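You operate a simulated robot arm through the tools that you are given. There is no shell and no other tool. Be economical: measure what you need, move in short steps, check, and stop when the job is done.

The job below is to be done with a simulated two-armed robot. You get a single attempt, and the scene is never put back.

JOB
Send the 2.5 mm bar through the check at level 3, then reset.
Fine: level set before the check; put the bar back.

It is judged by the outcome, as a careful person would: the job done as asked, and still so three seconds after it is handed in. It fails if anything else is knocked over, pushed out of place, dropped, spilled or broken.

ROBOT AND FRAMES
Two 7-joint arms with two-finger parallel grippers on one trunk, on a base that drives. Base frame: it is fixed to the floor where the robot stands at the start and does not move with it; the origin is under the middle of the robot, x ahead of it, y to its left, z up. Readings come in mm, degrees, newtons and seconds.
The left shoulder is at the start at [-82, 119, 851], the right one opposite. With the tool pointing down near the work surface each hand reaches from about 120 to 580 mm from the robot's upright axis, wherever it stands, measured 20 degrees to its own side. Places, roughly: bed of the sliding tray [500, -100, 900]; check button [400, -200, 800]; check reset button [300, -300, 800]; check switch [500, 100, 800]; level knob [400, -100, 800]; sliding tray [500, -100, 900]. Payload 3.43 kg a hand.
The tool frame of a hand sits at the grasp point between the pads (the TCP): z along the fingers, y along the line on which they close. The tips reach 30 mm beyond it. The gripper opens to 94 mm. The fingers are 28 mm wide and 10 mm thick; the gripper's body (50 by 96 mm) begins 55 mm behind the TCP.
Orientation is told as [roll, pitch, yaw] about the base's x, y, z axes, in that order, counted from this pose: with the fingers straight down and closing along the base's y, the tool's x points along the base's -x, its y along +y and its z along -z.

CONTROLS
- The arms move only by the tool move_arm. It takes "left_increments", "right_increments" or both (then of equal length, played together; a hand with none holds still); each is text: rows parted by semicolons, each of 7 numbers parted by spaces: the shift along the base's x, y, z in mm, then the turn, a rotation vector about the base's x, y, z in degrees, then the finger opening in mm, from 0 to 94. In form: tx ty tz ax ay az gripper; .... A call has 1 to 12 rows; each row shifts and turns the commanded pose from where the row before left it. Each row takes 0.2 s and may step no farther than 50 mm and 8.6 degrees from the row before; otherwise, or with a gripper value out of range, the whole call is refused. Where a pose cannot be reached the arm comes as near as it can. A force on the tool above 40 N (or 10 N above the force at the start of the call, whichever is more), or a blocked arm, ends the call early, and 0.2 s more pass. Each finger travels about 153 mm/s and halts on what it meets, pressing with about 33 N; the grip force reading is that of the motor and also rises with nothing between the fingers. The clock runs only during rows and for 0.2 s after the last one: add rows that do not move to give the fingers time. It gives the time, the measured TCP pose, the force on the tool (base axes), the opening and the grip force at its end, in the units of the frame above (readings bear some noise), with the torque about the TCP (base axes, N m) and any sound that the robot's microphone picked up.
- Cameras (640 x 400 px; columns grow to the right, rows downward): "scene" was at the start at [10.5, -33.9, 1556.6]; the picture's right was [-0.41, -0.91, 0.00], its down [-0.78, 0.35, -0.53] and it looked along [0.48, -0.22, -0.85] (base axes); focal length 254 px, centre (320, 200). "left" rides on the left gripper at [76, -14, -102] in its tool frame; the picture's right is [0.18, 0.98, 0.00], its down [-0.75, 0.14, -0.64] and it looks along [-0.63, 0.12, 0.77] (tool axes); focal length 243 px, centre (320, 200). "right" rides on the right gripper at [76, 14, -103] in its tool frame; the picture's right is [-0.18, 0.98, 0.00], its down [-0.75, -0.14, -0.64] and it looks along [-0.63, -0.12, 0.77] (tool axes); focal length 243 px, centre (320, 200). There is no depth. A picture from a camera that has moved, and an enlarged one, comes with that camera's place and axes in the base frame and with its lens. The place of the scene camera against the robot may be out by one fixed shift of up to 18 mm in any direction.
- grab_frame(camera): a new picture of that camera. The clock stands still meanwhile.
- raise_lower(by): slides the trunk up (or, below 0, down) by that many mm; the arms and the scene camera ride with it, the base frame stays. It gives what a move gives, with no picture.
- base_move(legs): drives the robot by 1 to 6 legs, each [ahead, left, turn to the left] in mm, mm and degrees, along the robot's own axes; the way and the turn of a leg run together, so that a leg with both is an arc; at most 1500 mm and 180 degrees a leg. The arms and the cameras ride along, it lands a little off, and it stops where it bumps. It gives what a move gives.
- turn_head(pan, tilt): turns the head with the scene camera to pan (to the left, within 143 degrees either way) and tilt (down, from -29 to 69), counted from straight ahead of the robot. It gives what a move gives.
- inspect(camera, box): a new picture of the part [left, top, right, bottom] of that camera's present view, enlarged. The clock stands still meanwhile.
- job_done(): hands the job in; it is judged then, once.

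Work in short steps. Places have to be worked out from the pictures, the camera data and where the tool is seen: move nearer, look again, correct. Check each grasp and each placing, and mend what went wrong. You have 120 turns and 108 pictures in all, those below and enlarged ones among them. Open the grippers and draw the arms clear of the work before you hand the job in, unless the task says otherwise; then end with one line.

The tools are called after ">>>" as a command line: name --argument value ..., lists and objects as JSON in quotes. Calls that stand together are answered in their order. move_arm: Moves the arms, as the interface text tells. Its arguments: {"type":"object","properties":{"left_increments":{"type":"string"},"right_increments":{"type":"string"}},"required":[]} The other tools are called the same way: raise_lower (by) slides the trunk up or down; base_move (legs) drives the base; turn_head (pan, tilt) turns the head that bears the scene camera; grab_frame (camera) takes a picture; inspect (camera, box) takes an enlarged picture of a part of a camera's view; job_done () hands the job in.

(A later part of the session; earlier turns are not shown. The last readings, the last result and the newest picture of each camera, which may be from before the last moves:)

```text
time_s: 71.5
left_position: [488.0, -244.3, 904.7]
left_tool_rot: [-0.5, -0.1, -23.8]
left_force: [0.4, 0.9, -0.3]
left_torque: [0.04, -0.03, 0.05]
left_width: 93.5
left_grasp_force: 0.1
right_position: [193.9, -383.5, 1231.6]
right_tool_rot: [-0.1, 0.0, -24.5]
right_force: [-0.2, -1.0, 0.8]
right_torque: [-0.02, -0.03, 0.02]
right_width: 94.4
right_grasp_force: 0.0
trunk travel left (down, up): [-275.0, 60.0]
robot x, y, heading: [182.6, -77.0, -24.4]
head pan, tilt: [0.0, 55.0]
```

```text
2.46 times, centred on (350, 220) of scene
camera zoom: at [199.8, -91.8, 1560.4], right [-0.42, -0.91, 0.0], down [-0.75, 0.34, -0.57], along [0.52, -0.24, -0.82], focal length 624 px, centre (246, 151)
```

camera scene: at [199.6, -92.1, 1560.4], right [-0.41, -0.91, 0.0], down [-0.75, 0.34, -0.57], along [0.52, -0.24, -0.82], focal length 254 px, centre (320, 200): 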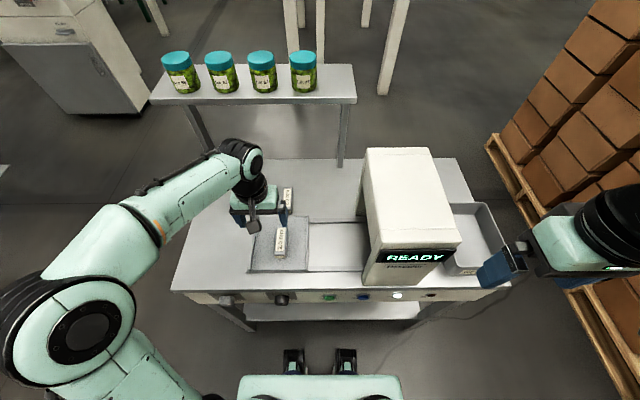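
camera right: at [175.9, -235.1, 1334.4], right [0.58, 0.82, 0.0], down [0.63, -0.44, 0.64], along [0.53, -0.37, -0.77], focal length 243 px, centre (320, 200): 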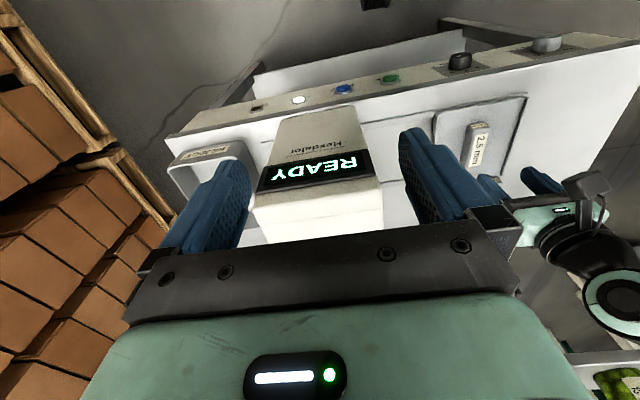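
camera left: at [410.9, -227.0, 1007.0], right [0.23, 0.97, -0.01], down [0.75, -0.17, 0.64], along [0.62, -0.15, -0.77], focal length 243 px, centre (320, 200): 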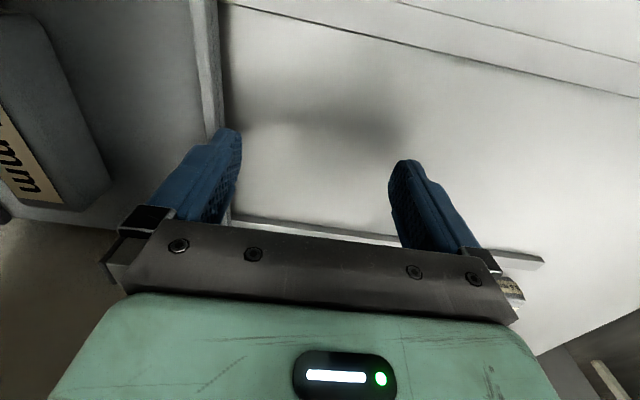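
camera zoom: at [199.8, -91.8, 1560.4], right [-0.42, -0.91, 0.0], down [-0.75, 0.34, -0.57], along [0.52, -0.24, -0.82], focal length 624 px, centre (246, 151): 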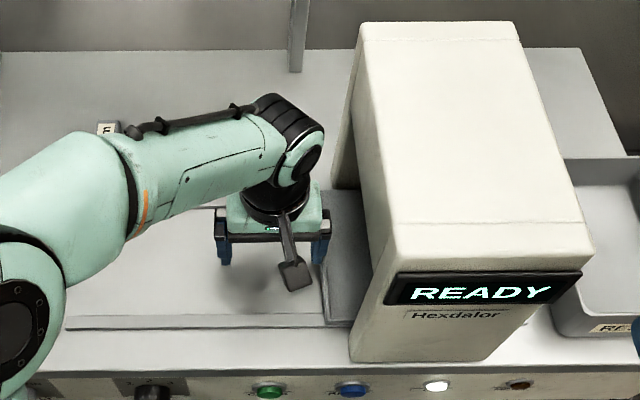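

The tray's left edge is at l≈-80 and I judge the scanner's centre needs about 25 mm more. I push in 5–6 mm steps with the wrist clearance still about 38 mm.

>>> move_arm --left_increments "-2 -4.6 0 0 0 0 94; -2.4 -5.5 0 0 0 0 94; -2.4 -5.5 0 0 0 0 94; -2.4 -5.5 0 0 0 0 94; -1 -2.2 0 0 0 0 94; 0 0 0 0 0 0 94"

>>> inspect --camera "scene" --box '[220, 140, 480, 300]'

>>> grab_frame --camera "left"

>>> grab_frame --camera "right"

```text
time_s: 72.9
left_position: [477.6, -268.9, 904.3]
left_tool_rot: [-0.6, -0.2, -23.7]
left_force: [-1.0, 1.1, 0.3]
left_torque: [0.01, 0.09, -0.05]
left_width: 93.5
left_grasp_force: 0.1
right_position: [193.7, -381.2, 1231.5]
right_tool_rot: [0.0, 0.0, -24.5]
right_force: [-0.3, -0.8, 0.0]
right_torque: [0.0, 0.02, -0.02]
right_width: 93.9
right_grasp_force: 0.1
trunk travel left (down, up): [-275.0, 60.0]
robot x, y, heading: [182.2, -70.0, -24.7]
head pan, tilt: [0.0, 55.0]
```

```text
2.46 times, centred on (350, 220) of scene
camera zoom: at [199.6, -91.7, 1560.4], right [-0.42, -0.91, 0.0], down [-0.75, 0.34, -0.57], along [0.52, -0.24, -0.82], focal length 624 px, centre (246, 151)
```

zoom: 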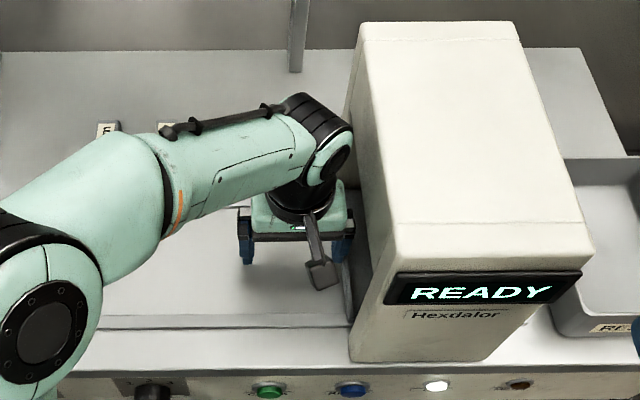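

```text
40 pictures are left
camera left: at [401.5, -250.2, 1006.4], right [0.23, 0.97, -0.01], down [0.75, -0.17, 0.64], along [0.62, -0.15, -0.77], focal length 243 px, centre (320, 200)
```

left: 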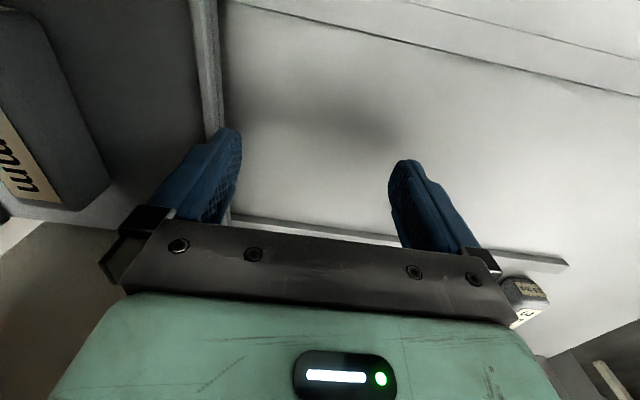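

```text
39 pictures are left
camera right: at [129.4, -336.7, 1334.5], right [0.58, 0.82, 0.0], down [0.63, -0.44, 0.64], along [0.53, -0.37, -0.77], focal length 243 px, centre (320, 200)
```

right: 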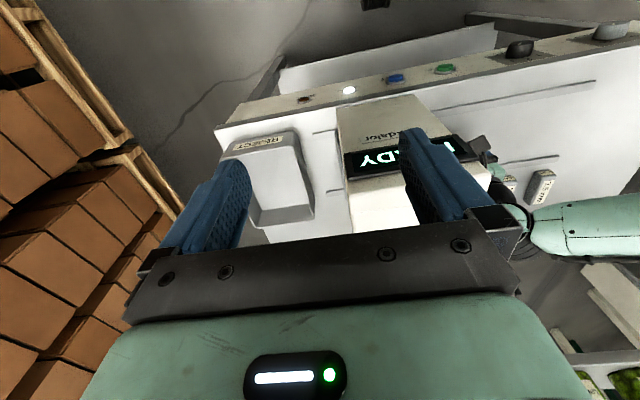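

The tray's left edge is at l≈-107, which centres the bar under the arch (l≈-187). I withdraw the left hand left and up, then back the base off so the right hand can press the panel buttons.

>>> move_arm --left_increments "12.3 27.4 0 0 0 0 94; 16 36 0 0 0 0 94; 16 36 20 0 0 0 94; 0 0 45 0 0 0 94; 0 0 45 0 0 0 94; 0 0 45 0 0 0 94; 0 0 45 0 0 0 94; 0 0 0 0 0 0 94"

>>> base_move --legs '[[-230, 0, 0]]'

>>> grab_frame --camera "scene"

```text
time_s: 74.7
left_position: [521.0, -165.8, 1107.9]
left_tool_rot: [-0.5, 0.0, -23.8]
left_force: [0.1, -1.4, -0.3]
left_torque: [0.02, 0.0, -0.02]
left_width: 94.3
left_grasp_force: 0.1
right_position: [193.4, -382.4, 1229.7]
right_tool_rot: [0.0, 0.0, -24.5]
right_force: [0.7, -0.2, -0.8]
right_torque: [0.01, -0.01, 0.01]
right_width: 93.8
right_grasp_force: 0.0
trunk travel left (down, up): [-275.0, 60.0]
robot x, y, heading: [179.9, -77.3, -24.4]
head pan, tilt: [0.0, 55.0]
```

```text
time_s: 76.5
left_position: [315.7, -72.0, 1106.0]
left_tool_rot: [-0.4, 0.0, -23.7]
left_force: [-0.6, -0.5, -0.5]
left_torque: [-0.01, -0.03, 0.0]
left_width: 93.9
left_grasp_force: 0.1
right_position: [-12.6, -288.2, 1230.9]
right_tool_rot: [0.0, -0.1, -24.4]
right_force: [0.1, 0.8, -0.4]
right_torque: [-0.02, 0.0, -0.01]
right_width: 93.9
right_grasp_force: 0.1
trunk travel left (down, up): [-275.0, 60.0]
robot x, y, heading: [-23.0, 16.0, -24.5]
head pan, tilt: [0.0, 55.0]
```

```text
38 pictures are left
camera scene: at [-6.4, 1.9, 1560.5], right [-0.41, -0.91, 0.0], down [-0.75, 0.34, -0.57], along [0.52, -0.24, -0.82], focal length 254 px, centre (320, 200)
```

scene: 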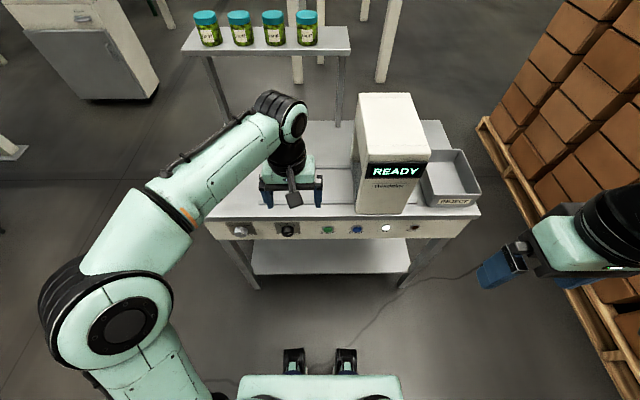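

Now I'll bring the right hand, closing and pitched 45°, in front of the CHECK button (tip about 60 mm away). The left hand moves aside at the same time.

>>> move_arm --right_increments "25.4 11.1 -32.6 -1.53 -3.42 0 80; 25.4 11.1 -32.6 -1.53 -3.42 0 60; 25.4 11.1 -32.6 -1.53 -3.42 0 40; 25.4 11.1 -32.6 -1.53 -3.42 0 20; 25.4 11.1 -32.6 -1.53 -3.42 0 0; 25.4 11.1 -32.6 -1.53 -3.42 0 0; 25.4 11.1 -32.6 -1.53 -3.42 0 0; 25.4 11.1 -32.6 -1.53 -3.42 0 0; 25.4 11.1 -32.6 -1.53 -3.42 0 0; 25.4 11.1 -32.6 -1.53 -3.42 0 0; 25.4 11.1 -32.6 -1.53 -3.42 0 0; 25.4 11.1 -32.6 -1.53 -3.42 0 0" --left_increments "8.2 18 5 0 0 0 94; 8.2 18 5 0 0 0 94; 8.2 18 5 0 0 0 94; 8.2 18 5 0 0 0 94; 8.2 18 5 0 0 0 94; 8.2 18 5 0 0 0 94; 0 0 0 0 0 0 94; 0 0 0 0 0 0 94; 0 0 0 0 0 0 94; 0 0 0 0 0 0 94; 0 0 0 0 0 0 94; 0 0 0 0 0 0 94"

>>> grab_frame --camera "right"

>>> grab_frame --camera "scene"

```text
time_s: 79.0
left_position: [365.3, 34.8, 1137.5]
left_tool_rot: [-0.5, -0.1, -23.6]
left_force: [0.3, -0.4, 0.9]
left_torque: [0.03, 0.0, -0.01]
left_width: 94.2
left_grasp_force: 0.1
right_position: [293.6, -154.2, 840.3]
right_tool_rot: [0.4, -45.0, -24.7]
right_force: [0.3, 0.2, 0.2]
right_torque: [-0.03, -0.03, 0.03]
right_width: 0.0
right_grasp_force: 33.0
trunk travel left (down, up): [-275.0, 60.0]
robot x, y, heading: [-24.6, 18.5, -24.1]
head pan, tilt: [0.0, 55.0]
```

```text
37 pictures are left
camera right: at [184.1, -89.3, 859.7], right [0.52, 0.84, 0.14], down [0.01, -0.17, 0.99], along [0.85, -0.52, -0.1], focal length 243 px, centre (320, 200)
```

right: 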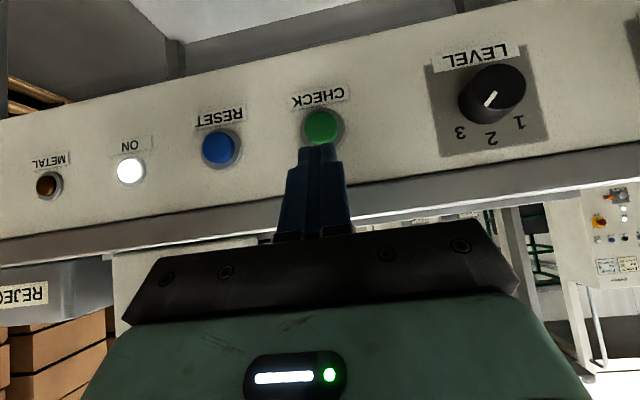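

```text
36 pictures are left
camera scene: at [-5.1, 1.8, 1560.4], right [-0.41, -0.91, 0.0], down [-0.75, 0.34, -0.57], along [0.52, -0.24, -0.82], focal length 254 px, centre (320, 200)
```

scene: 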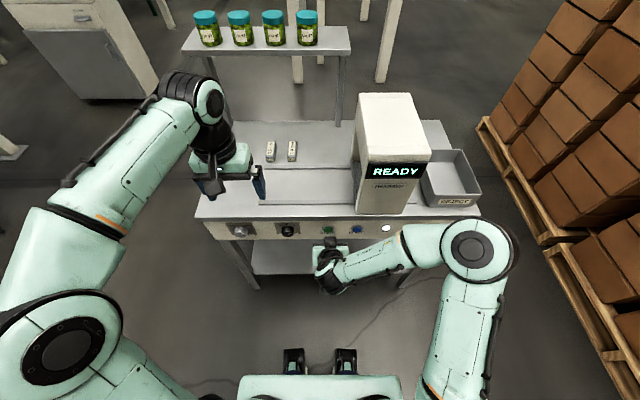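

The tip is laterally aligned with CHECK (button at n≈411, z≈775). I lower so the leading fingertip corner is at button height, still about 20 mm short.

>>> move_arm --right_increments "12.5 -6.3 -26 0 0 0 0; 12.5 -6.3 -26 0 0 0 0; 0 0 0 0 0 0 0"

>>> inspect --camera "right" --box '[220, 50, 420, 250]'

>>> inspect --camera "scene" --box '[290, 200, 370, 260]'

```text
time_s: 79.8
left_position: [364.8, 35.4, 1136.9]
left_tool_rot: [-0.5, -0.1, -23.7]
left_force: [0.5, 0.9, 0.0]
left_torque: [0.01, 0.0, 0.0]
left_width: 94.1
left_grasp_force: 0.1
right_position: [316.5, -170.1, 788.3]
right_tool_rot: [0.2, -45.1, -24.6]
right_force: [-0.9, -0.9, -0.4]
right_torque: [0.03, -0.02, 0.02]
right_width: 0.1
right_grasp_force: 32.9
trunk travel left (down, up): [-275.0, 60.0]
robot x, y, heading: [-26.8, 19.9, -24.4]
head pan, tilt: [0.0, 55.0]
```

```text
2.00 times, centred on (320, 150) of right
camera zoom: at [207.2, -103.9, 807.0], right [0.52, 0.84, 0.13], down [0.01, -0.17, 0.99], along [0.85, -0.51, -0.1], focal length 485 px, centre (320, 300)
```

zoom: 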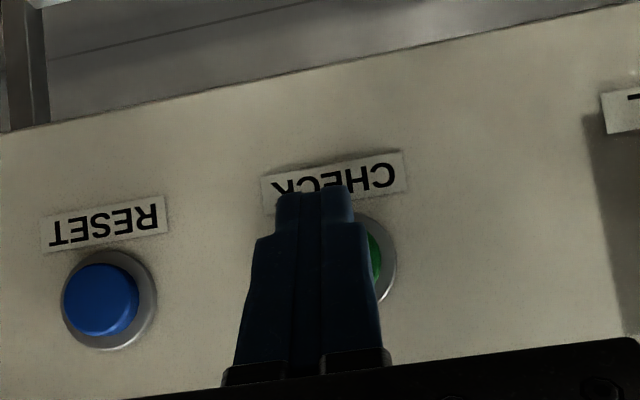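

```text
6.67 times, centred on (330, 230) of scene
camera zoom: at [-6.2, 2.0, 1560.4], right [-0.41, -0.91, 0.0], down [-0.75, 0.34, -0.57], along [0.52, -0.24, -0.82], focal length 1690 px, centre (253, 0)
```

zoom: 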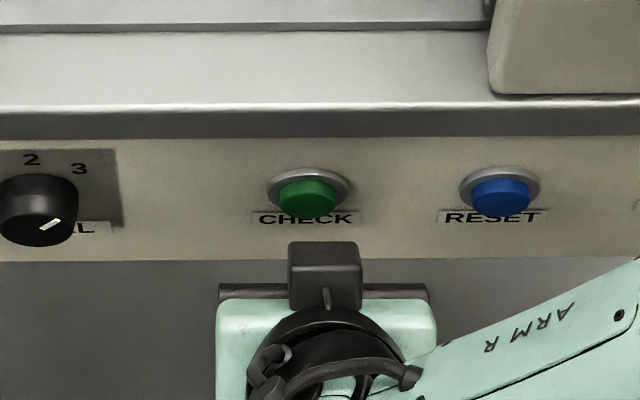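

The button centre is at l≈-20 and the tip at -25.7, so I correct 5 mm left and advance in small steps until it presses.

>>> move_arm --right_increments "7.5 1.5 0 0 0 0 0; 7.3 -3.3 0 0 0 0 0; 3.6 -1.6 0 0 0 0 0; 3.6 -1.6 0 0 0 0 0; 0 0 0 0 0 0 0"

>>> inspect --camera "right" --box '[220, 50, 420, 250]'

```text
time_s: 81.0
left_position: [364.2, 35.1, 1137.2]
left_tool_rot: [-0.6, 0.1, -23.7]
left_force: [0.4, 0.2, 0.5]
left_torque: [0.04, 0.01, 0.02]
left_width: 94.1
left_grasp_force: 0.0
right_position: [340.1, -173.6, 788.6]
right_tool_rot: [0.4, -44.9, -24.5]
right_force: [0.1, -0.5, 0.5]
right_torque: [0.02, -0.01, 0.03]
right_width: 0.2
right_grasp_force: 33.0
trunk travel left (down, up): [-275.0, 60.0]
robot x, y, heading: [-23.7, 16.4, -24.4]
head pan, tilt: [0.0, 55.0]
```

```text
2.00 times, centred on (320, 150) of right
camera zoom: at [229.4, -107.9, 807.6], right [0.52, 0.84, 0.13], down [0.01, -0.17, 0.99], along [0.85, -0.51, -0.1], focal length 485 px, centre (320, 300)
```

zoom: 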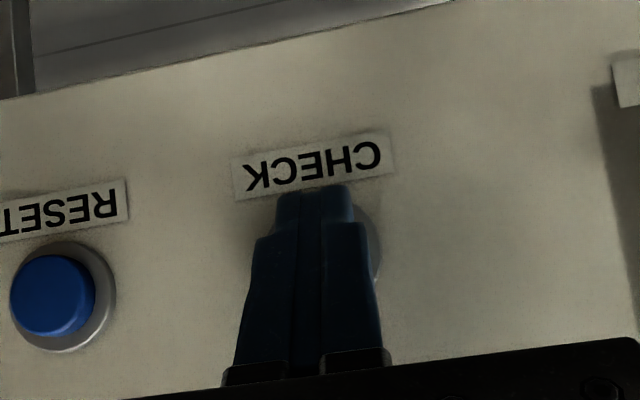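

No contact yet and the alignment is good. I advance further in 3 mm steps.

>>> move_arm --right_increments "2.7 -1.2 0 0 0 0 0; 2.7 -1.2 0 0 0 0 0; 2.7 -1.2 0 0 0 0 0; 0 0 0 0 0 0 0"

>>> grab_frame --camera "scene"

```text
time_s: 82.0
left_position: [363.3, 36.2, 1137.9]
left_tool_rot: [-0.5, 0.0, -23.8]
left_force: [0.1, 0.6, 0.5]
left_torque: [-0.02, -0.02, 0.01]
left_width: 93.8
left_grasp_force: 0.0
right_position: [345.6, -175.3, 786.9]
right_tool_rot: [0.3, -44.8, -24.6]
right_force: [-17.8, 5.0, 3.9]
right_torque: [-0.02, 0.14, -0.09]
right_width: 0.2
right_grasp_force: 33.0
trunk travel left (down, up): [-275.0, 60.0]
robot x, y, heading: [-22.5, 16.6, -24.4]
head pan, tilt: [0.0, 55.0]
heard: click
```

```text
32 pictures are left
camera scene: at [-8.5, 2.5, 1560.4], right [-0.41, -0.91, 0.0], down [-0.74, 0.34, -0.57], along [0.52, -0.24, -0.82], focal length 254 px, centre (320, 200)
```

scene: 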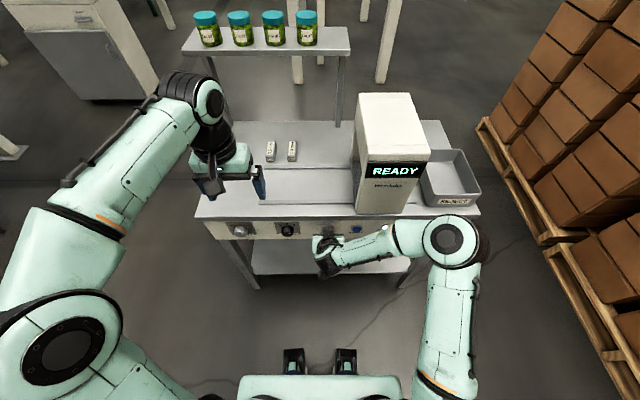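

A click was heard with about 18 N of force, so the button was pressed. I retract 30 mm and read the display.

>>> move_arm --right_increments "-13.7 6 0 0 0 0 0; -13.7 6 0 0 0 0 0; 0 0 0 0 0 0 0; 0 0 0 0 0 0 0; 0 0 0 0 0 0 0; 0 0 0 0 0 0 0"

>>> inspect --camera "scene" --box '[280, 90, 480, 250]'

```text
time_s: 83.5
left_position: [363.8, 35.0, 1137.8]
left_tool_rot: [-0.5, 0.0, -23.7]
left_force: [0.4, -0.1, -0.6]
left_torque: [-0.03, 0.03, -0.01]
left_width: 94.3
left_grasp_force: 0.0
right_position: [320.6, -164.7, 787.6]
right_tool_rot: [0.3, -45.0, -24.6]
right_force: [-0.4, 0.2, -0.6]
right_torque: [-0.01, 0.0, -0.01]
right_width: 0.0
right_grasp_force: 32.6
trunk travel left (down, up): [-275.0, 60.0]
robot x, y, heading: [-24.7, 20.7, -24.4]
head pan, tilt: [0.0, 55.0]
```

```text
2.50 times, centred on (380, 170) of scene
camera zoom: at [-6.1, 1.8, 1560.4], right [-0.41, -0.91, 0.0], down [-0.75, 0.34, -0.57], along [0.52, -0.24, -0.82], focal length 634 px, centre (170, 275)
```

zoom: 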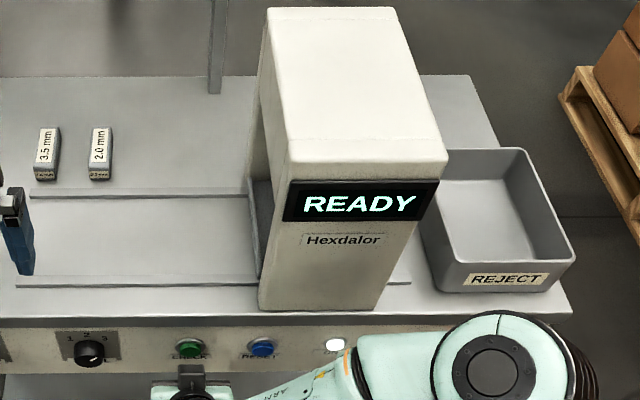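

The display still reads READY and the METAL lamp is hidden by the arm. I check the lamp with the right-hand camera.

>>> grab_frame --camera "right"

```text
30 pictures are left
camera right: at [211.2, -99.0, 806.9], right [0.52, 0.84, 0.13], down [0.01, -0.17, 0.99], along [0.85, -0.51, -0.1], focal length 243 px, centre (320, 200)
```

right: 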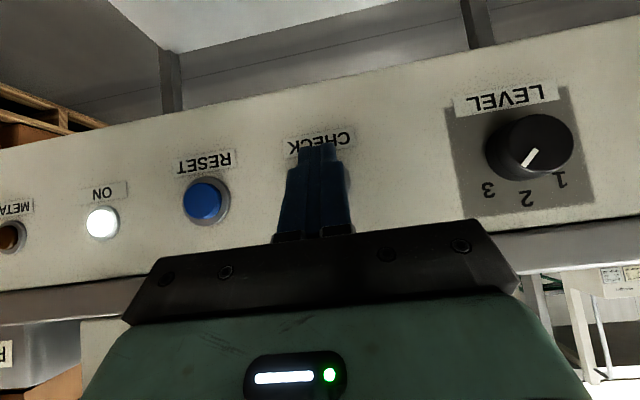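

No METAL lamp either, so the tray probably isn't fully home: the rails run to l≈-310, leaving about 33 mm. I'll retract the right hand a bit and drive 110 mm nearer, so the left hand can push further with a tilted tool.

>>> move_arm --right_increments "-36.5 16.4 15 0 0 0 0; -36.5 16.4 20 0 0 0 0; -36.5 16.4 25 0 0 0 0; 0 0 0 0 0 0 0"

>>> base_move --legs '[[110, 0, 0]]'

>>> move_arm --left_increments "5.2 -45.4 -10 0 0 0 80; 5.2 -45.4 -10 0 0 0 60; 5.2 -45.4 -10 0 0 0 40; 5.2 -45.4 -10 0 0 0 20; 5.2 -44.4 -10 0 0 0 0; 0 0 0 -6.9 3.1 0 0; 0 0 0 -6.9 3.1 0 0; 0 0 0 -6.9 3.1 0 0; 0 0 0 -6.9 3.1 0 0; 0 0 0 0 0 0 0"

>>> grab_frame --camera "scene"

```text
time_s: 84.5
left_position: [364.7, 34.4, 1136.7]
left_tool_rot: [-0.6, 0.0, -23.7]
left_force: [0.5, 0.2, -0.3]
left_torque: [0.02, 0.03, 0.02]
left_width: 94.2
left_grasp_force: 0.0
right_position: [221.3, -112.0, 848.1]
right_tool_rot: [0.3, -44.8, -24.6]
right_force: [-0.6, 0.2, -0.3]
right_torque: [-0.05, -0.01, -0.01]
right_width: 0.1
right_grasp_force: 33.1
right hand out of reach, approached as far as the arm can: row 3
trunk travel left (down, up): [-275.0, 60.0]
robot x, y, heading: [-21.2, 20.0, -24.4]
head pan, tilt: [0.0, 55.0]
```

```text
time_s: 85.6
left_position: [463.5, -10.4, 1136.9]
left_tool_rot: [-0.4, 0.0, -23.6]
left_force: [0.0, 0.7, -0.9]
left_torque: [0.02, 0.01, 0.01]
left_width: 94.1
left_grasp_force: 0.1
right_position: [321.0, -157.7, 848.9]
right_tool_rot: [0.2, -45.0, -24.5]
right_force: [-0.1, -0.6, 0.1]
right_torque: [0.0, 0.02, 0.01]
right_width: 0.0
right_grasp_force: 33.1
trunk travel left (down, up): [-275.0, 60.0]
robot x, y, heading: [73.8, -21.8, -24.3]
head pan, tilt: [0.0, 55.0]
```

```text
time_s: 87.8
left_position: [483.9, -233.9, 1086.2]
left_tool_rot: [-30.9, 0.2, -23.7]
left_force: [-0.2, -0.6, 0.2]
left_torque: [-0.01, 0.0, -0.02]
left_width: 0.0
left_grasp_force: 33.2
left hand out of reach, approached as far as the arm can: row 5
right_position: [320.4, -157.0, 848.5]
right_tool_rot: [0.3, -45.0, -24.5]
right_force: [-0.5, 0.5, 0.4]
right_torque: [-0.01, 0.0, -0.05]
right_width: 0.0
right_grasp_force: 32.7
trunk travel left (down, up): [-275.0, 60.0]
robot x, y, heading: [78.2, -23.4, -24.7]
head pan, tilt: [0.0, 55.0]
```

```text
29 pictures are left
camera scene: at [92.8, -43.5, 1560.4], right [-0.41, -0.91, 0.0], down [-0.75, 0.34, -0.57], along [0.52, -0.24, -0.82], focal length 254 px, centre (320, 200)
```

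scene: 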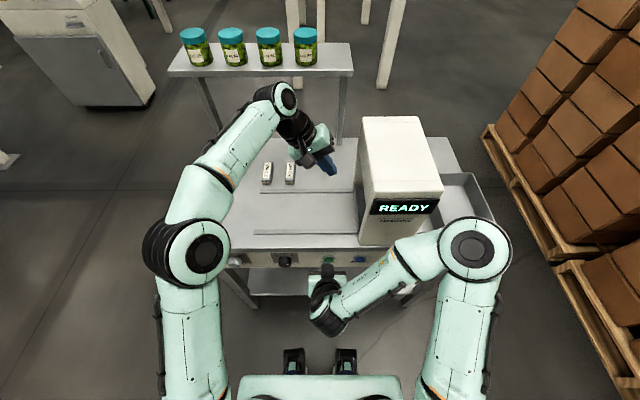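

The left hand is tilted 30° with its fingers pointing right, just left of the arch. I lower it to z≈900 and look.

>>> move_arm --left_increments "-2 -4.6 -38 0 0 0 0; -2 -4.6 -38 0 0 0 0; -2 -4.6 -38 0 0 0 0; -2 -4.6 -38 0 0 0 0; 0 0 -33 0 0 0 0; 0 0 0 0 0 0 0"

>>> grab_frame --camera "left"

>>> inspect --camera "scene" --box '[220, 100, 460, 260]'

```text
time_s: 89.2
left_position: [475.9, -252.1, 901.1]
left_tool_rot: [-30.9, 0.3, -23.6]
left_force: [-0.1, -0.3, -0.3]
left_torque: [0.02, 0.0, -0.01]
left_width: 0.2
left_grasp_force: 32.9
right_position: [319.8, -155.9, 848.5]
right_tool_rot: [0.3, -44.8, -24.5]
right_force: [-0.4, 0.2, -0.2]
right_torque: [0.01, -0.01, -0.04]
right_width: 0.0
right_grasp_force: 32.9
trunk travel left (down, up): [-275.0, 60.0]
robot x, y, heading: [72.4, -24.4, -24.5]
head pan, tilt: [0.0, 55.0]
```

```text
28 pictures are left
camera left: at [421.2, -184.7, 995.4], right [0.17, 0.85, -0.5], down [0.87, 0.11, 0.48], along [0.46, -0.52, -0.72], focal length 243 px, centre (320, 200)
```

left: 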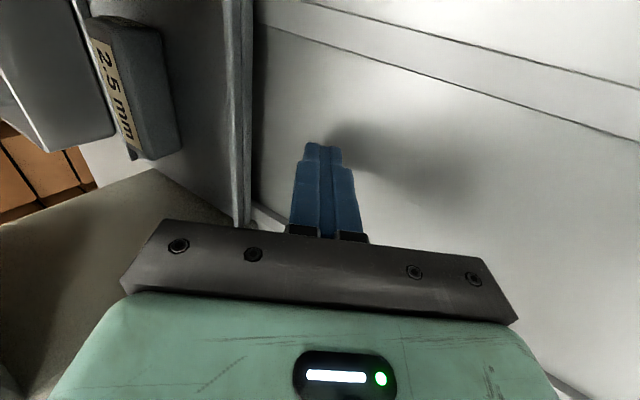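

```text
2.50 times, centred on (340, 180) of scene
camera zoom: at [92.7, -43.0, 1560.4], right [-0.41, -0.91, 0.0], down [-0.75, 0.34, -0.57], along [0.52, -0.24, -0.82], focal length 634 px, centre (270, 250)
```

zoom: 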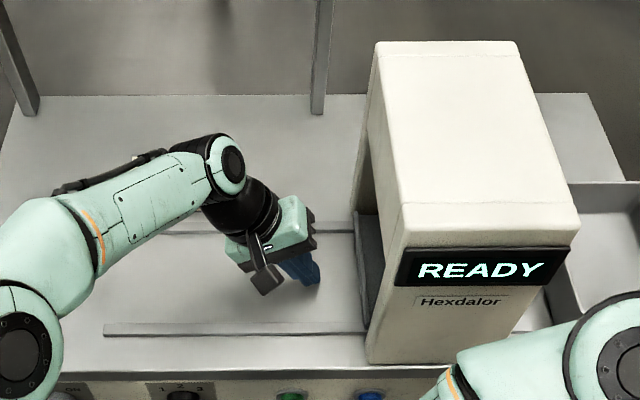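

The path is clear. I push right, about 48 mm to contact and then in slow steps towards the end stop.

>>> move_arm --left_increments "-4.1 -9.1 0 0 0 0 0; -5.3 -11.8 0 0 0 0 0; -5.3 -11.8 0 0 0 0 0; -4.1 -9.1 0 0 0 0 0; -2.5 -5.5 0 0 0 0 0; -2.5 -5.5 0 0 0 0 0; -2.5 -5.5 0 0 0 0 0; -2.5 -5.5 0 0 0 0 0; 0 0 0 0 0 0 0"

>>> grab_frame --camera "left"

>>> inspect --camera "scene" --box '[220, 100, 460, 260]'

```text
time_s: 91.2
left_position: [453.1, -305.9, 899.7]
left_tool_rot: [-29.9, 0.2, -23.4]
left_force: [-2.3, 20.0, 11.2]
left_torque: [0.25, 0.24, -0.39]
left_width: 0.1
left_grasp_force: 33.1
right_position: [320.3, -154.1, 848.0]
right_tool_rot: [0.1, -45.1, -24.3]
right_force: [0.2, 0.1, 0.8]
right_torque: [-0.02, -0.01, -0.02]
right_width: 0.0
right_grasp_force: 33.4
trunk travel left (down, up): [-275.0, 60.0]
robot x, y, heading: [77.7, -26.8, -24.4]
head pan, tilt: [0.0, 55.0]
stopped in row 9 (left hand): the force on the tool passed its limit at 41 N (the readings are from after the stop); the commanded pose is now the measured one
```

```text
26 pictures are left
camera left: at [397.6, -240.7, 995.7], right [0.17, 0.85, -0.49], down [0.87, 0.11, 0.48], along [0.47, -0.51, -0.73], focal length 243 px, centre (320, 200)
```

left: 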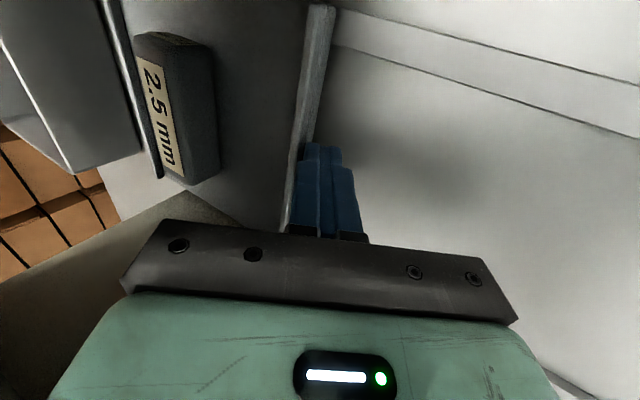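

```text
2.50 times, centred on (340, 180) of scene
camera zoom: at [91.4, -40.4, 1560.5], right [-0.41, -0.91, 0.0], down [-0.75, 0.34, -0.57], along [0.52, -0.24, -0.82], focal length 634 px, centre (270, 250)
```

zoom: 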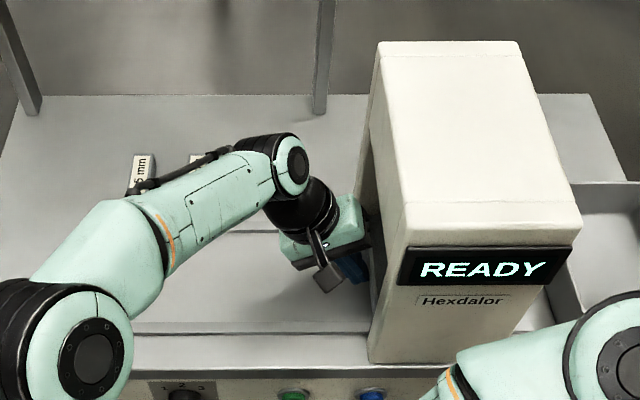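

The push stopped on a firm end stop (41 N), so the tray is fully home with the bar still on it. I withdraw the left hand left and up before pressing CHECK again.

>>> move_arm --left_increments "12.3 27.4 0 0 0 0 0; 16.4 36.5 0 0 0 0 0; 12 27 30 0 0 0 0; 8 18 40 0 0 0 0; 8 18 40 0 0 0 0; 8 18 40 0 0 0 0; 8 18 40 0 0 0 0; 0 0 0 0 0 0 0"

>>> inspect --camera "scene" --box '[220, 100, 460, 260]'

>>> grab_frame --camera "right"

```text
time_s: 93.0
left_position: [527.2, -146.1, 1090.8]
left_tool_rot: [-30.2, 0.3, -23.3]
left_force: [0.2, 0.3, 0.0]
left_torque: [-0.01, 0.01, 0.0]
left_width: 0.0
left_grasp_force: 33.0
right_position: [321.5, -156.4, 847.7]
right_tool_rot: [0.3, -44.8, -24.4]
right_force: [-0.4, -0.1, 0.4]
right_torque: [-0.04, 0.01, 0.0]
right_width: 0.0
right_grasp_force: 33.0
trunk travel left (down, up): [-275.0, 60.0]
robot x, y, heading: [77.2, -27.0, -24.3]
head pan, tilt: [0.0, 55.0]
```

```text
2.50 times, centred on (340, 180) of scene
camera zoom: at [93.1, -42.6, 1560.4], right [-0.41, -0.91, 0.0], down [-0.75, 0.34, -0.57], along [0.52, -0.24, -0.82], focal length 634 px, centre (270, 250)
```

zoom: 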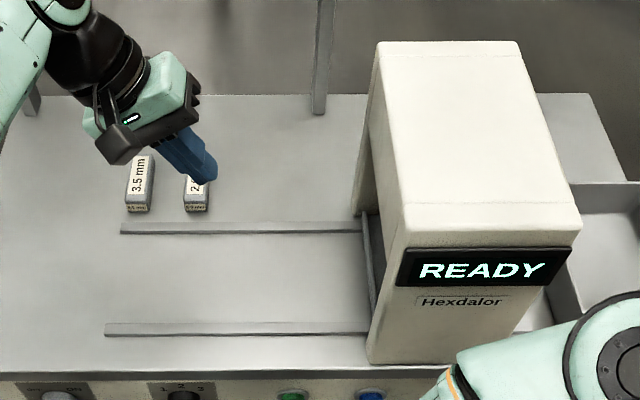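

```text
23 pictures are left
camera right: at [211.3, -90.6, 867.4], right [0.52, 0.84, 0.13], down [0.01, -0.16, 0.99], along [0.85, -0.51, -0.1], focal length 243 px, centre (320, 200)
```

right: 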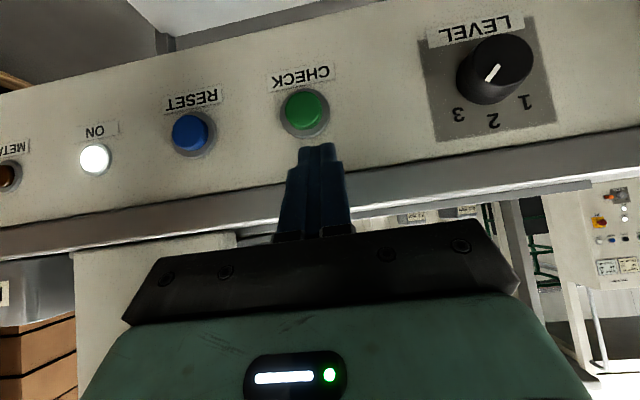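

I move the right hand down to CHECK again at the pose that clicked before, press, and back off in one sequence.

>>> move_arm --right_increments "-1.6 -3.6 -30 0 0 0 0; -1.6 -3.6 -30.5 0 0 0 0; 9.1 -4.1 0 0 0 0 0; 9.1 -4.1 0 0 0 0 0; 3.6 -1.6 0 0 0 0 0; 3.6 -1.6 0 0 0 0 0; 3.2 -1.4 0 0 0 0 0; 0 0 0 0 0 0 0; 0 0 0 0 0 0 0"

>>> move_arm --right_increments "-9.1 4.1 0 0 0 0 0; -13.7 6.1 0 0 0 0 0; -13.7 6.1 0 0 0 0 0; 0 0 0 0 0 0 0; 0 0 0 0 0 0 0"

>>> inspect --camera "scene" --box '[220, 100, 460, 260]'

```text
time_s: 95.0
left_position: [525.7, -145.3, 1090.7]
left_tool_rot: [-30.2, 0.2, -23.4]
left_force: [0.4, -1.0, -0.2]
left_torque: [0.01, 0.01, -0.01]
left_width: 0.1
left_grasp_force: 32.6
right_position: [344.3, -175.1, 787.6]
right_tool_rot: [0.3, -44.8, -24.4]
right_force: [-9.8, 3.1, -0.2]
right_torque: [0.08, 0.13, -0.03]
right_width: 0.0
right_grasp_force: 32.8
trunk travel left (down, up): [-275.0, 60.0]
robot x, y, heading: [79.0, -25.0, -24.2]
head pan, tilt: [0.0, 55.0]
heard: click
```

```text
time_s: 96.2
left_position: [527.2, -146.7, 1090.8]
left_tool_rot: [-30.2, 0.3, -23.4]
left_force: [-0.5, -0.1, -0.3]
left_torque: [0.01, 0.0, 0.01]
left_width: 0.0
left_grasp_force: 33.1
right_position: [313.6, -158.7, 787.2]
right_tool_rot: [0.4, -45.0, -24.4]
right_force: [0.2, 0.6, 0.1]
right_torque: [0.01, -0.02, -0.01]
right_width: 0.0
right_grasp_force: 33.6
trunk travel left (down, up): [-275.0, 60.0]
robot x, y, heading: [74.0, -24.5, -24.5]
head pan, tilt: [0.0, 55.0]
```

```text
2.50 times, centred on (340, 180) of scene
camera zoom: at [93.1, -42.4, 1560.4], right [-0.41, -0.91, 0.0], down [-0.75, 0.34, -0.57], along [0.52, -0.24, -0.82], focal length 634 px, centre (270, 250)
```

zoom: 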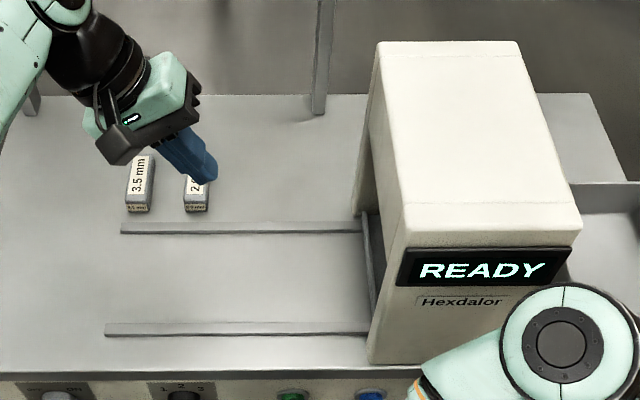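

The display still shows READY after a second click with the tray at its stop. I wait a moment and check the lamps with the right camera.

>>> move_arm --right_increments "0 0 0 0 0 0 0; 0 0 0 0 0 0 0; 0 0 0 0 0 0 0; 0 0 0 0 0 0 0; 0 0 0 0 0 0 0"

>>> grab_frame --camera "right"

```text
time_s: 97.4
left_position: [526.4, -146.7, 1090.6]
left_tool_rot: [-30.2, 0.2, -23.4]
left_force: [-0.5, 0.6, -0.5]
left_torque: [-0.03, 0.0, 0.0]
left_width: 0.3
left_grasp_force: 32.7
right_position: [312.1, -159.0, 786.8]
right_tool_rot: [0.3, -44.9, -24.5]
right_force: [0.8, 0.2, 0.3]
right_torque: [-0.01, 0.01, 0.06]
right_width: 0.3
right_grasp_force: 32.4
trunk travel left (down, up): [-275.0, 60.0]
robot x, y, heading: [73.8, -26.2, -24.1]
head pan, tilt: [0.0, 55.0]
```

```text
21 pictures are left
camera right: at [203.0, -93.6, 806.5], right [0.52, 0.84, 0.13], down [0.01, -0.16, 0.99], along [0.85, -0.51, -0.1], focal length 243 px, centre (320, 200)
```

right: 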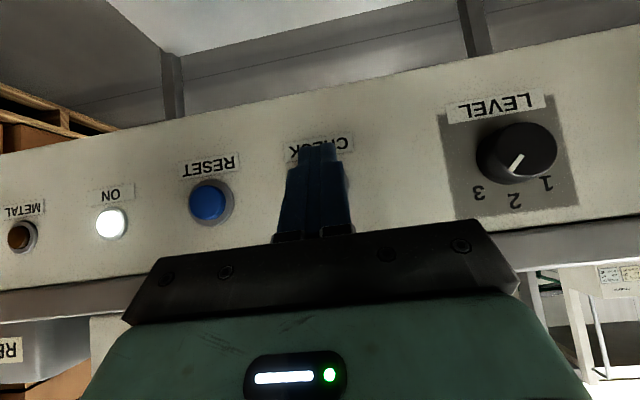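

The tray's rims measure l -113 to -272, centred in the scanner, so position seems right. The press may have been too short or shallow, so I'll press CHECK deeper, hold it for over a second, and look while it is held.

>>> move_arm --right_increments "9.1 -4.6 0 0 0 0 0; 9.1 -4.6 0 0 0 0 0; 5.5 -2.8 0 0 0 0 0; 3.6 -1.6 0 0 0 0 0; 2.7 -1.2 0 0 0 0 0; 2.7 -1.2 0 0 0 0 0; 1.8 -0.8 0 0 0 0 0; 0 0 0 0 0 0 0; 0 0 0 0 0 0 0; 0 0 0 0 0 0 0; 0 0 0 0 0 0 0; 0 0 0 0 0 0 0"

>>> inspect --camera "scene" --box '[280, 140, 460, 280]'

```text
time_s: 100.0
left_position: [526.4, -145.7, 1089.9]
left_tool_rot: [-30.2, 0.3, -23.4]
left_force: [0.6, 0.0, 0.3]
left_torque: [-0.01, 0.04, 0.01]
left_width: 0.0
left_grasp_force: 32.5
right_position: [344.9, -175.8, 787.4]
right_tool_rot: [0.3, -44.8, -24.4]
right_force: [-5.5, 3.4, -2.4]
right_torque: [0.08, 0.11, 0.0]
right_width: 0.0
right_grasp_force: 33.1
trunk travel left (down, up): [-275.0, 60.0]
robot x, y, heading: [76.3, -22.7, -24.3]
head pan, tilt: [0.0, 55.0]
heard: click
```

```text
2.86 times, centred on (370, 210) of scene
camera zoom: at [92.5, -42.1, 1560.4], right [-0.41, -0.91, 0.0], down [-0.75, 0.34, -0.57], along [0.52, -0.24, -0.82], focal length 724 px, centre (177, 171)
```

zoom: 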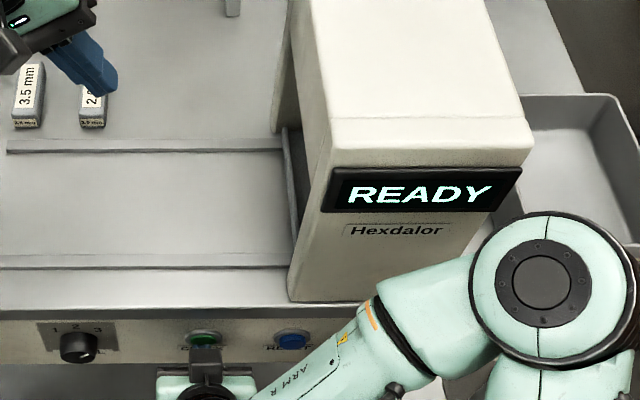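

Even held down, it clicks but stays READY, so some condition isn't met — most likely the tray isn't at its true end. I'll withdraw the right hand up and right to look at the scanner's exit side.

>>> move_arm --right_increments "-18 8 0 0 0 0 0; -18 8 0 0 0 0 0; -12.4 -22.9 33 1.84 4.1 0 0; -12.4 -22.9 33 1.84 4.1 0 0; -12.4 -22.9 33 1.84 4.1 0 0; -12.4 -22.9 33 1.84 4.1 0 0; -12.4 -22.9 33 1.84 4.1 0 0; -12.4 -22.9 33 1.84 4.1 0 0; -12.4 -22.9 33 1.84 4.1 0 0; -12.4 -22.9 33 1.84 4.1 0 0; -12.4 -22.9 33 1.84 4.1 0 0; -12.4 -22.9 33 1.84 4.1 0 0"

>>> grab_frame --camera "right"

```text
time_s: 102.6
left_position: [527.0, -146.5, 1090.3]
left_tool_rot: [-30.2, 0.1, -23.4]
left_force: [0.5, 0.8, -0.1]
left_torque: [-0.04, 0.0, 0.01]
left_width: 0.0
left_grasp_force: 32.7
right_position: [206.5, -388.4, 1114.9]
right_tool_rot: [0.2, 0.2, -24.3]
right_force: [-0.7, 0.7, -0.3]
right_torque: [0.04, -0.01, -0.03]
right_width: 0.1
right_grasp_force: 33.4
right hand out of reach, approached as far as the arm can: row 2, 3
trunk travel left (down, up): [-275.0, 60.0]
robot x, y, heading: [75.0, -26.5, -24.3]
head pan, tilt: [0.0, 55.0]
```

```text
19 pictures are left
camera right: at [142.5, -343.4, 1219.6], right [0.57, 0.82, 0.0], down [0.63, -0.44, 0.64], along [0.53, -0.36, -0.77], focal length 243 px, centre (320, 200)
```

right: 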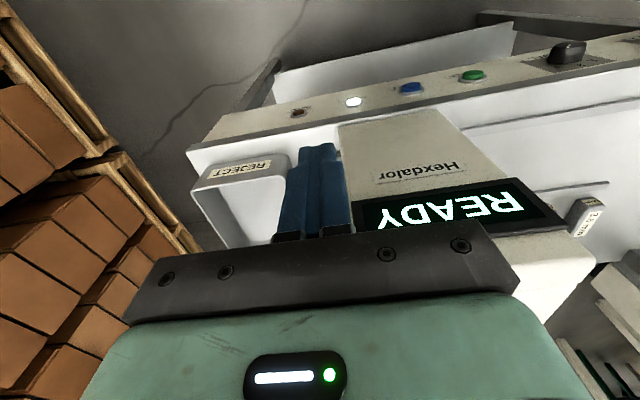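

The fingers block the view, so I'll open them and shift about 90 mm further right and up.

>>> move_arm --right_increments "-12.3 -27.4 20 0 0 0 60; -12.3 -27.4 20 0 0 0 94; -12.3 -27.4 20 0 0 0 94; 0 0 0 0 0 0 94"

>>> inspect --camera "right" --box '[160, 60, 480, 260]'

```text
time_s: 103.6
left_position: [527.9, -146.5, 1089.7]
left_tool_rot: [-30.2, 0.2, -23.3]
left_force: [0.7, 1.3, -0.4]
left_torque: [0.02, 0.01, 0.01]
left_width: 0.0
left_grasp_force: 32.8
right_position: [166.8, -468.6, 1177.4]
right_tool_rot: [0.1, 0.1, -24.4]
right_force: [0.2, -0.2, 0.6]
right_torque: [0.01, -0.03, -0.03]
right_width: 94.0
right_grasp_force: 0.1
trunk travel left (down, up): [-275.0, 60.0]
robot x, y, heading: [77.3, -26.8, -24.2]
head pan, tilt: [0.0, 55.0]
```

```text
2.00 times, centred on (320, 160) of right
camera zoom: at [103.8, -423.5, 1279.8], right [0.57, 0.82, 0.0], down [0.63, -0.44, 0.64], along [0.53, -0.37, -0.77], focal length 485 px, centre (320, 280)
```

zoom: 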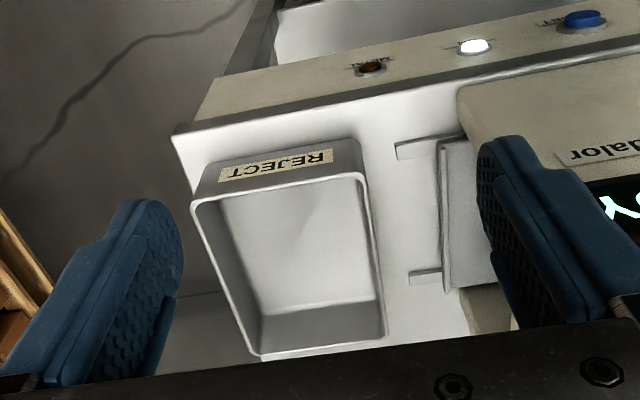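

From here the tray's right edge (l≈-277) is clearly about 35 mm short of the rail ends (-312). The earlier stop may have been my low fingertips catching the arch base. I'll bring the left hand back with more tilt and the tips higher, contacting the rim itself.

>>> move_arm --left_increments "-8.3 -22.6 -36 -4.6 2.05 0 0; -8.3 -22.6 -36 -4.6 2.05 0 0; -8.3 -22.6 -36 0 0 0 0; -8.3 -22.6 -36 0 0 0 0; -8.3 -22.6 -37 0 0 0 0; 0 0 0 0 0 0 0"

>>> move_arm --left_increments "-5.3 -11.8 0 0 0 0 0; -5.3 -11.8 0 0 0 0 0; -4.1 -9.1 0 0 0 0 0; -2.5 -5.5 0 0 0 0 0; -2.5 -5.5 0 0 0 0 0; 0 0 0 0 0 0 0"

>>> grab_frame --camera "left"

```text
time_s: 105.0
left_position: [483.5, -260.6, 909.0]
left_tool_rot: [-40.2, 0.3, -23.6]
left_force: [-0.3, -0.6, -0.1]
left_torque: [0.01, 0.0, 0.05]
left_width: 0.0
left_grasp_force: 33.3
right_position: [167.1, -467.2, 1176.6]
right_tool_rot: [0.1, 0.0, -24.4]
right_force: [-0.4, -0.5, -0.1]
right_torque: [0.0, 0.01, -0.03]
right_width: 94.1
right_grasp_force: 0.0
trunk travel left (down, up): [-275.0, 60.0]
robot x, y, heading: [75.4, -25.3, -24.3]
head pan, tilt: [0.0, 55.0]
```

```text
time_s: 106.4
left_position: [465.4, -302.1, 908.7]
left_tool_rot: [-40.3, 0.3, -23.3]
left_force: [-0.4, -0.3, -0.3]
left_torque: [-0.02, 0.02, 0.01]
left_width: 0.0
left_grasp_force: 32.5
right_position: [167.1, -467.2, 1175.6]
right_tool_rot: [0.0, 0.1, -24.3]
right_force: [-0.7, -0.5, 0.1]
right_torque: [-0.02, 0.0, 0.01]
right_width: 93.9
right_grasp_force: 0.0
trunk travel left (down, up): [-275.0, 60.0]
robot x, y, heading: [74.6, -28.5, -24.4]
head pan, tilt: [0.0, 55.0]
```

```text
17 pictures are left
camera left: at [415.7, -222.5, 995.8], right [0.13, 0.76, -0.63], down [0.9, 0.18, 0.39], along [0.41, -0.62, -0.67], focal length 243 px, centre (320, 200)
```

left: 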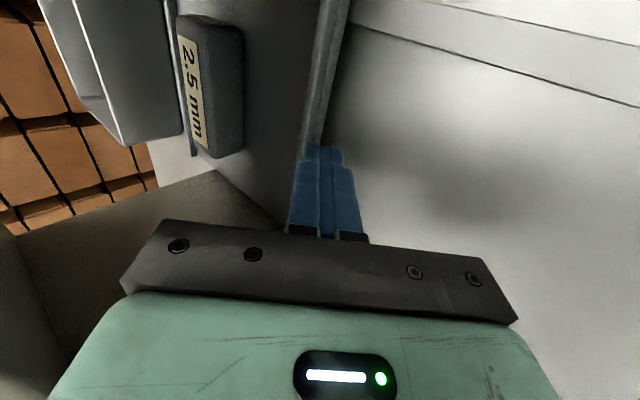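

The finger is at the rim. I push on slowly in 5 mm steps.

>>> move_arm --left_increments "-2 -4.6 0 0 0 0 0; -2 -4.6 0 0 0 0 0; -2 -4.6 0 0 0 0 0; -2 -4.6 0 0 0 0 0; -2 -4.6 0 0 0 0 0; -2 -4.6 0 0 0 0 0; 0 0 0 0 0 0 0"

>>> inspect --camera "right" --box '[160, 60, 480, 260]'

```text
time_s: 107.2
left_position: [461.5, -308.4, 909.0]
left_tool_rot: [-39.7, 0.2, -23.3]
left_force: [-4.4, 20.9, 12.8]
left_torque: [0.2, 0.37, -0.55]
left_width: 0.0
left_grasp_force: 32.4
right_position: [167.6, -465.5, 1177.3]
right_tool_rot: [0.1, 0.0, -24.1]
right_force: [0.0, -0.3, 0.2]
right_torque: [0.0, 0.04, -0.02]
right_width: 93.9
right_grasp_force: 0.1
trunk travel left (down, up): [-275.0, 60.0]
robot x, y, heading: [78.4, -26.3, -24.1]
head pan, tilt: [0.0, 55.0]
stopped in row 4 (left hand): the force on the tool passed its limit at 43 N (the readings are from after the stop); the commanded pose is now the measured one
```

```text
2.00 times, centred on (320, 160) of right
camera zoom: at [103.7, -420.9, 1280.2], right [0.57, 0.82, 0.0], down [0.63, -0.44, 0.64], along [0.53, -0.37, -0.77], focal length 485 px, centre (320, 280)
```

zoom: 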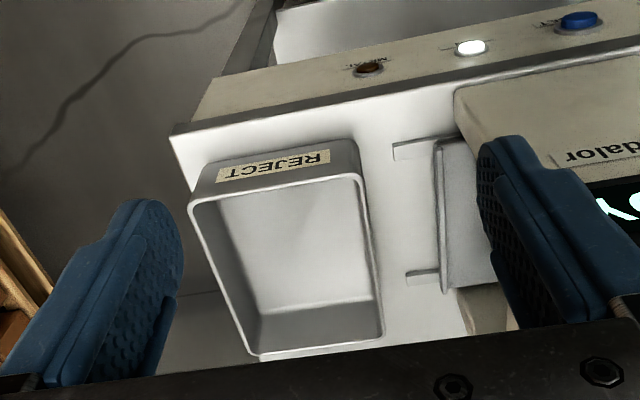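

The same hard stop, so the tray truly is at its end. Since nothing triggered there, the check may need the bar to pass through after CHECK is armed. I'll hook the rim from inside and draw the tray out, watching the display.

>>> move_arm --left_increments "4 9 0 0 0 0 0; 2 4.6 20 0 0 0 0; 0 0 22 0 0 0 0; -8.6 -19.2 0 0 0 0 0; -10.2 -22.8 0 0 0 0 0; 0 0 -18 0 0 0 0; 0 0 -12 0 0 0 0; 0 0 0 0 0 0 0"

>>> grab_frame --camera "left"

```text
time_s: 109.0
left_position: [448.7, -340.8, 919.6]
left_tool_rot: [-39.8, 0.3, -23.3]
left_force: [0.2, 0.0, 0.1]
left_torque: [0.0, 0.0, -0.01]
left_width: 0.0
left_grasp_force: 32.9
right_position: [169.6, -468.0, 1177.0]
right_tool_rot: [0.1, 0.1, -24.3]
right_force: [0.9, -0.2, -0.9]
right_torque: [-0.01, -0.04, 0.01]
right_width: 94.0
right_grasp_force: 0.0
trunk travel left (down, up): [-275.0, 60.0]
robot x, y, heading: [76.2, -24.5, -24.0]
head pan, tilt: [0.0, 55.0]
```

```text
15 pictures are left
camera left: at [398.8, -261.3, 1006.5], right [0.13, 0.77, -0.63], down [0.9, 0.18, 0.4], along [0.42, -0.62, -0.67], focal length 243 px, centre (320, 200)
```

left: 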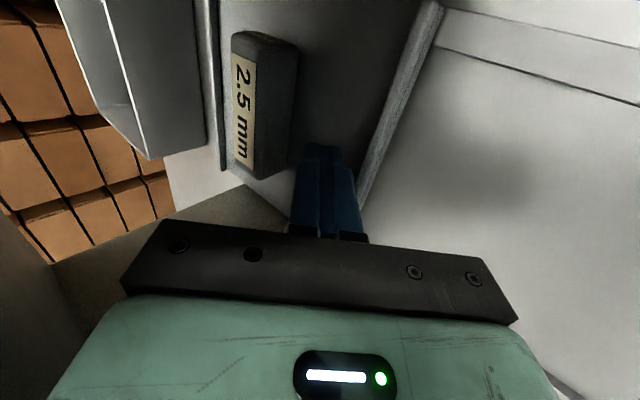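

The finger is inside the tray beside the rim, clear of the bar. I pull left.

>>> move_arm --left_increments "2.5 5.5 0 0 0 0 0; 3.3 7.3 0 0 0 0 0; 4.1 9.1 0 0 0 0 0; 5.3 11.9 0 0 0 0 0; 5.3 11.9 0 0 0 0 0; 5.3 11.9 0 0 0 0 0; 5.3 11.9 0 0 0 0 0; 5.3 11.9 0 0 0 0 0; 5.3 11.9 0 0 0 0 0; 5.3 11.9 0 0 0 0 0; 4.1 9.1 0 0 0 0 0; 2.5 5.5 0 0 0 0 0"

>>> inspect --camera "scene" --box '[220, 100, 460, 260]'

```text
time_s: 111.7
left_position: [502.6, -221.8, 920.3]
left_tool_rot: [-39.9, 0.3, -23.3]
left_force: [0.5, 0.1, 0.3]
left_torque: [0.02, -0.01, -0.03]
left_width: 0.0
left_grasp_force: 33.0
right_position: [168.1, -468.3, 1176.7]
right_tool_rot: [0.0, 0.0, -24.3]
right_force: [-0.2, -0.6, 0.3]
right_torque: [0.0, 0.0, -0.02]
right_width: 94.0
right_grasp_force: 0.0
trunk travel left (down, up): [-275.0, 60.0]
robot x, y, heading: [76.0, -24.3, -24.3]
head pan, tilt: [0.0, 55.0]
```

```text
2.50 times, centred on (340, 180) of scene
camera zoom: at [93.2, -41.7, 1560.4], right [-0.41, -0.91, 0.0], down [-0.75, 0.34, -0.57], along [0.52, -0.24, -0.82], focal length 634 px, centre (270, 250)
```

zoom: 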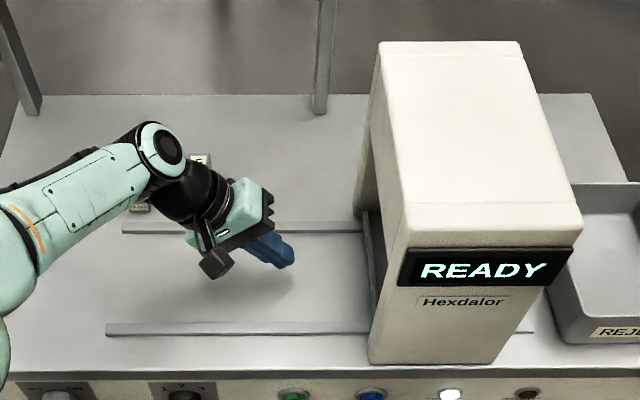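

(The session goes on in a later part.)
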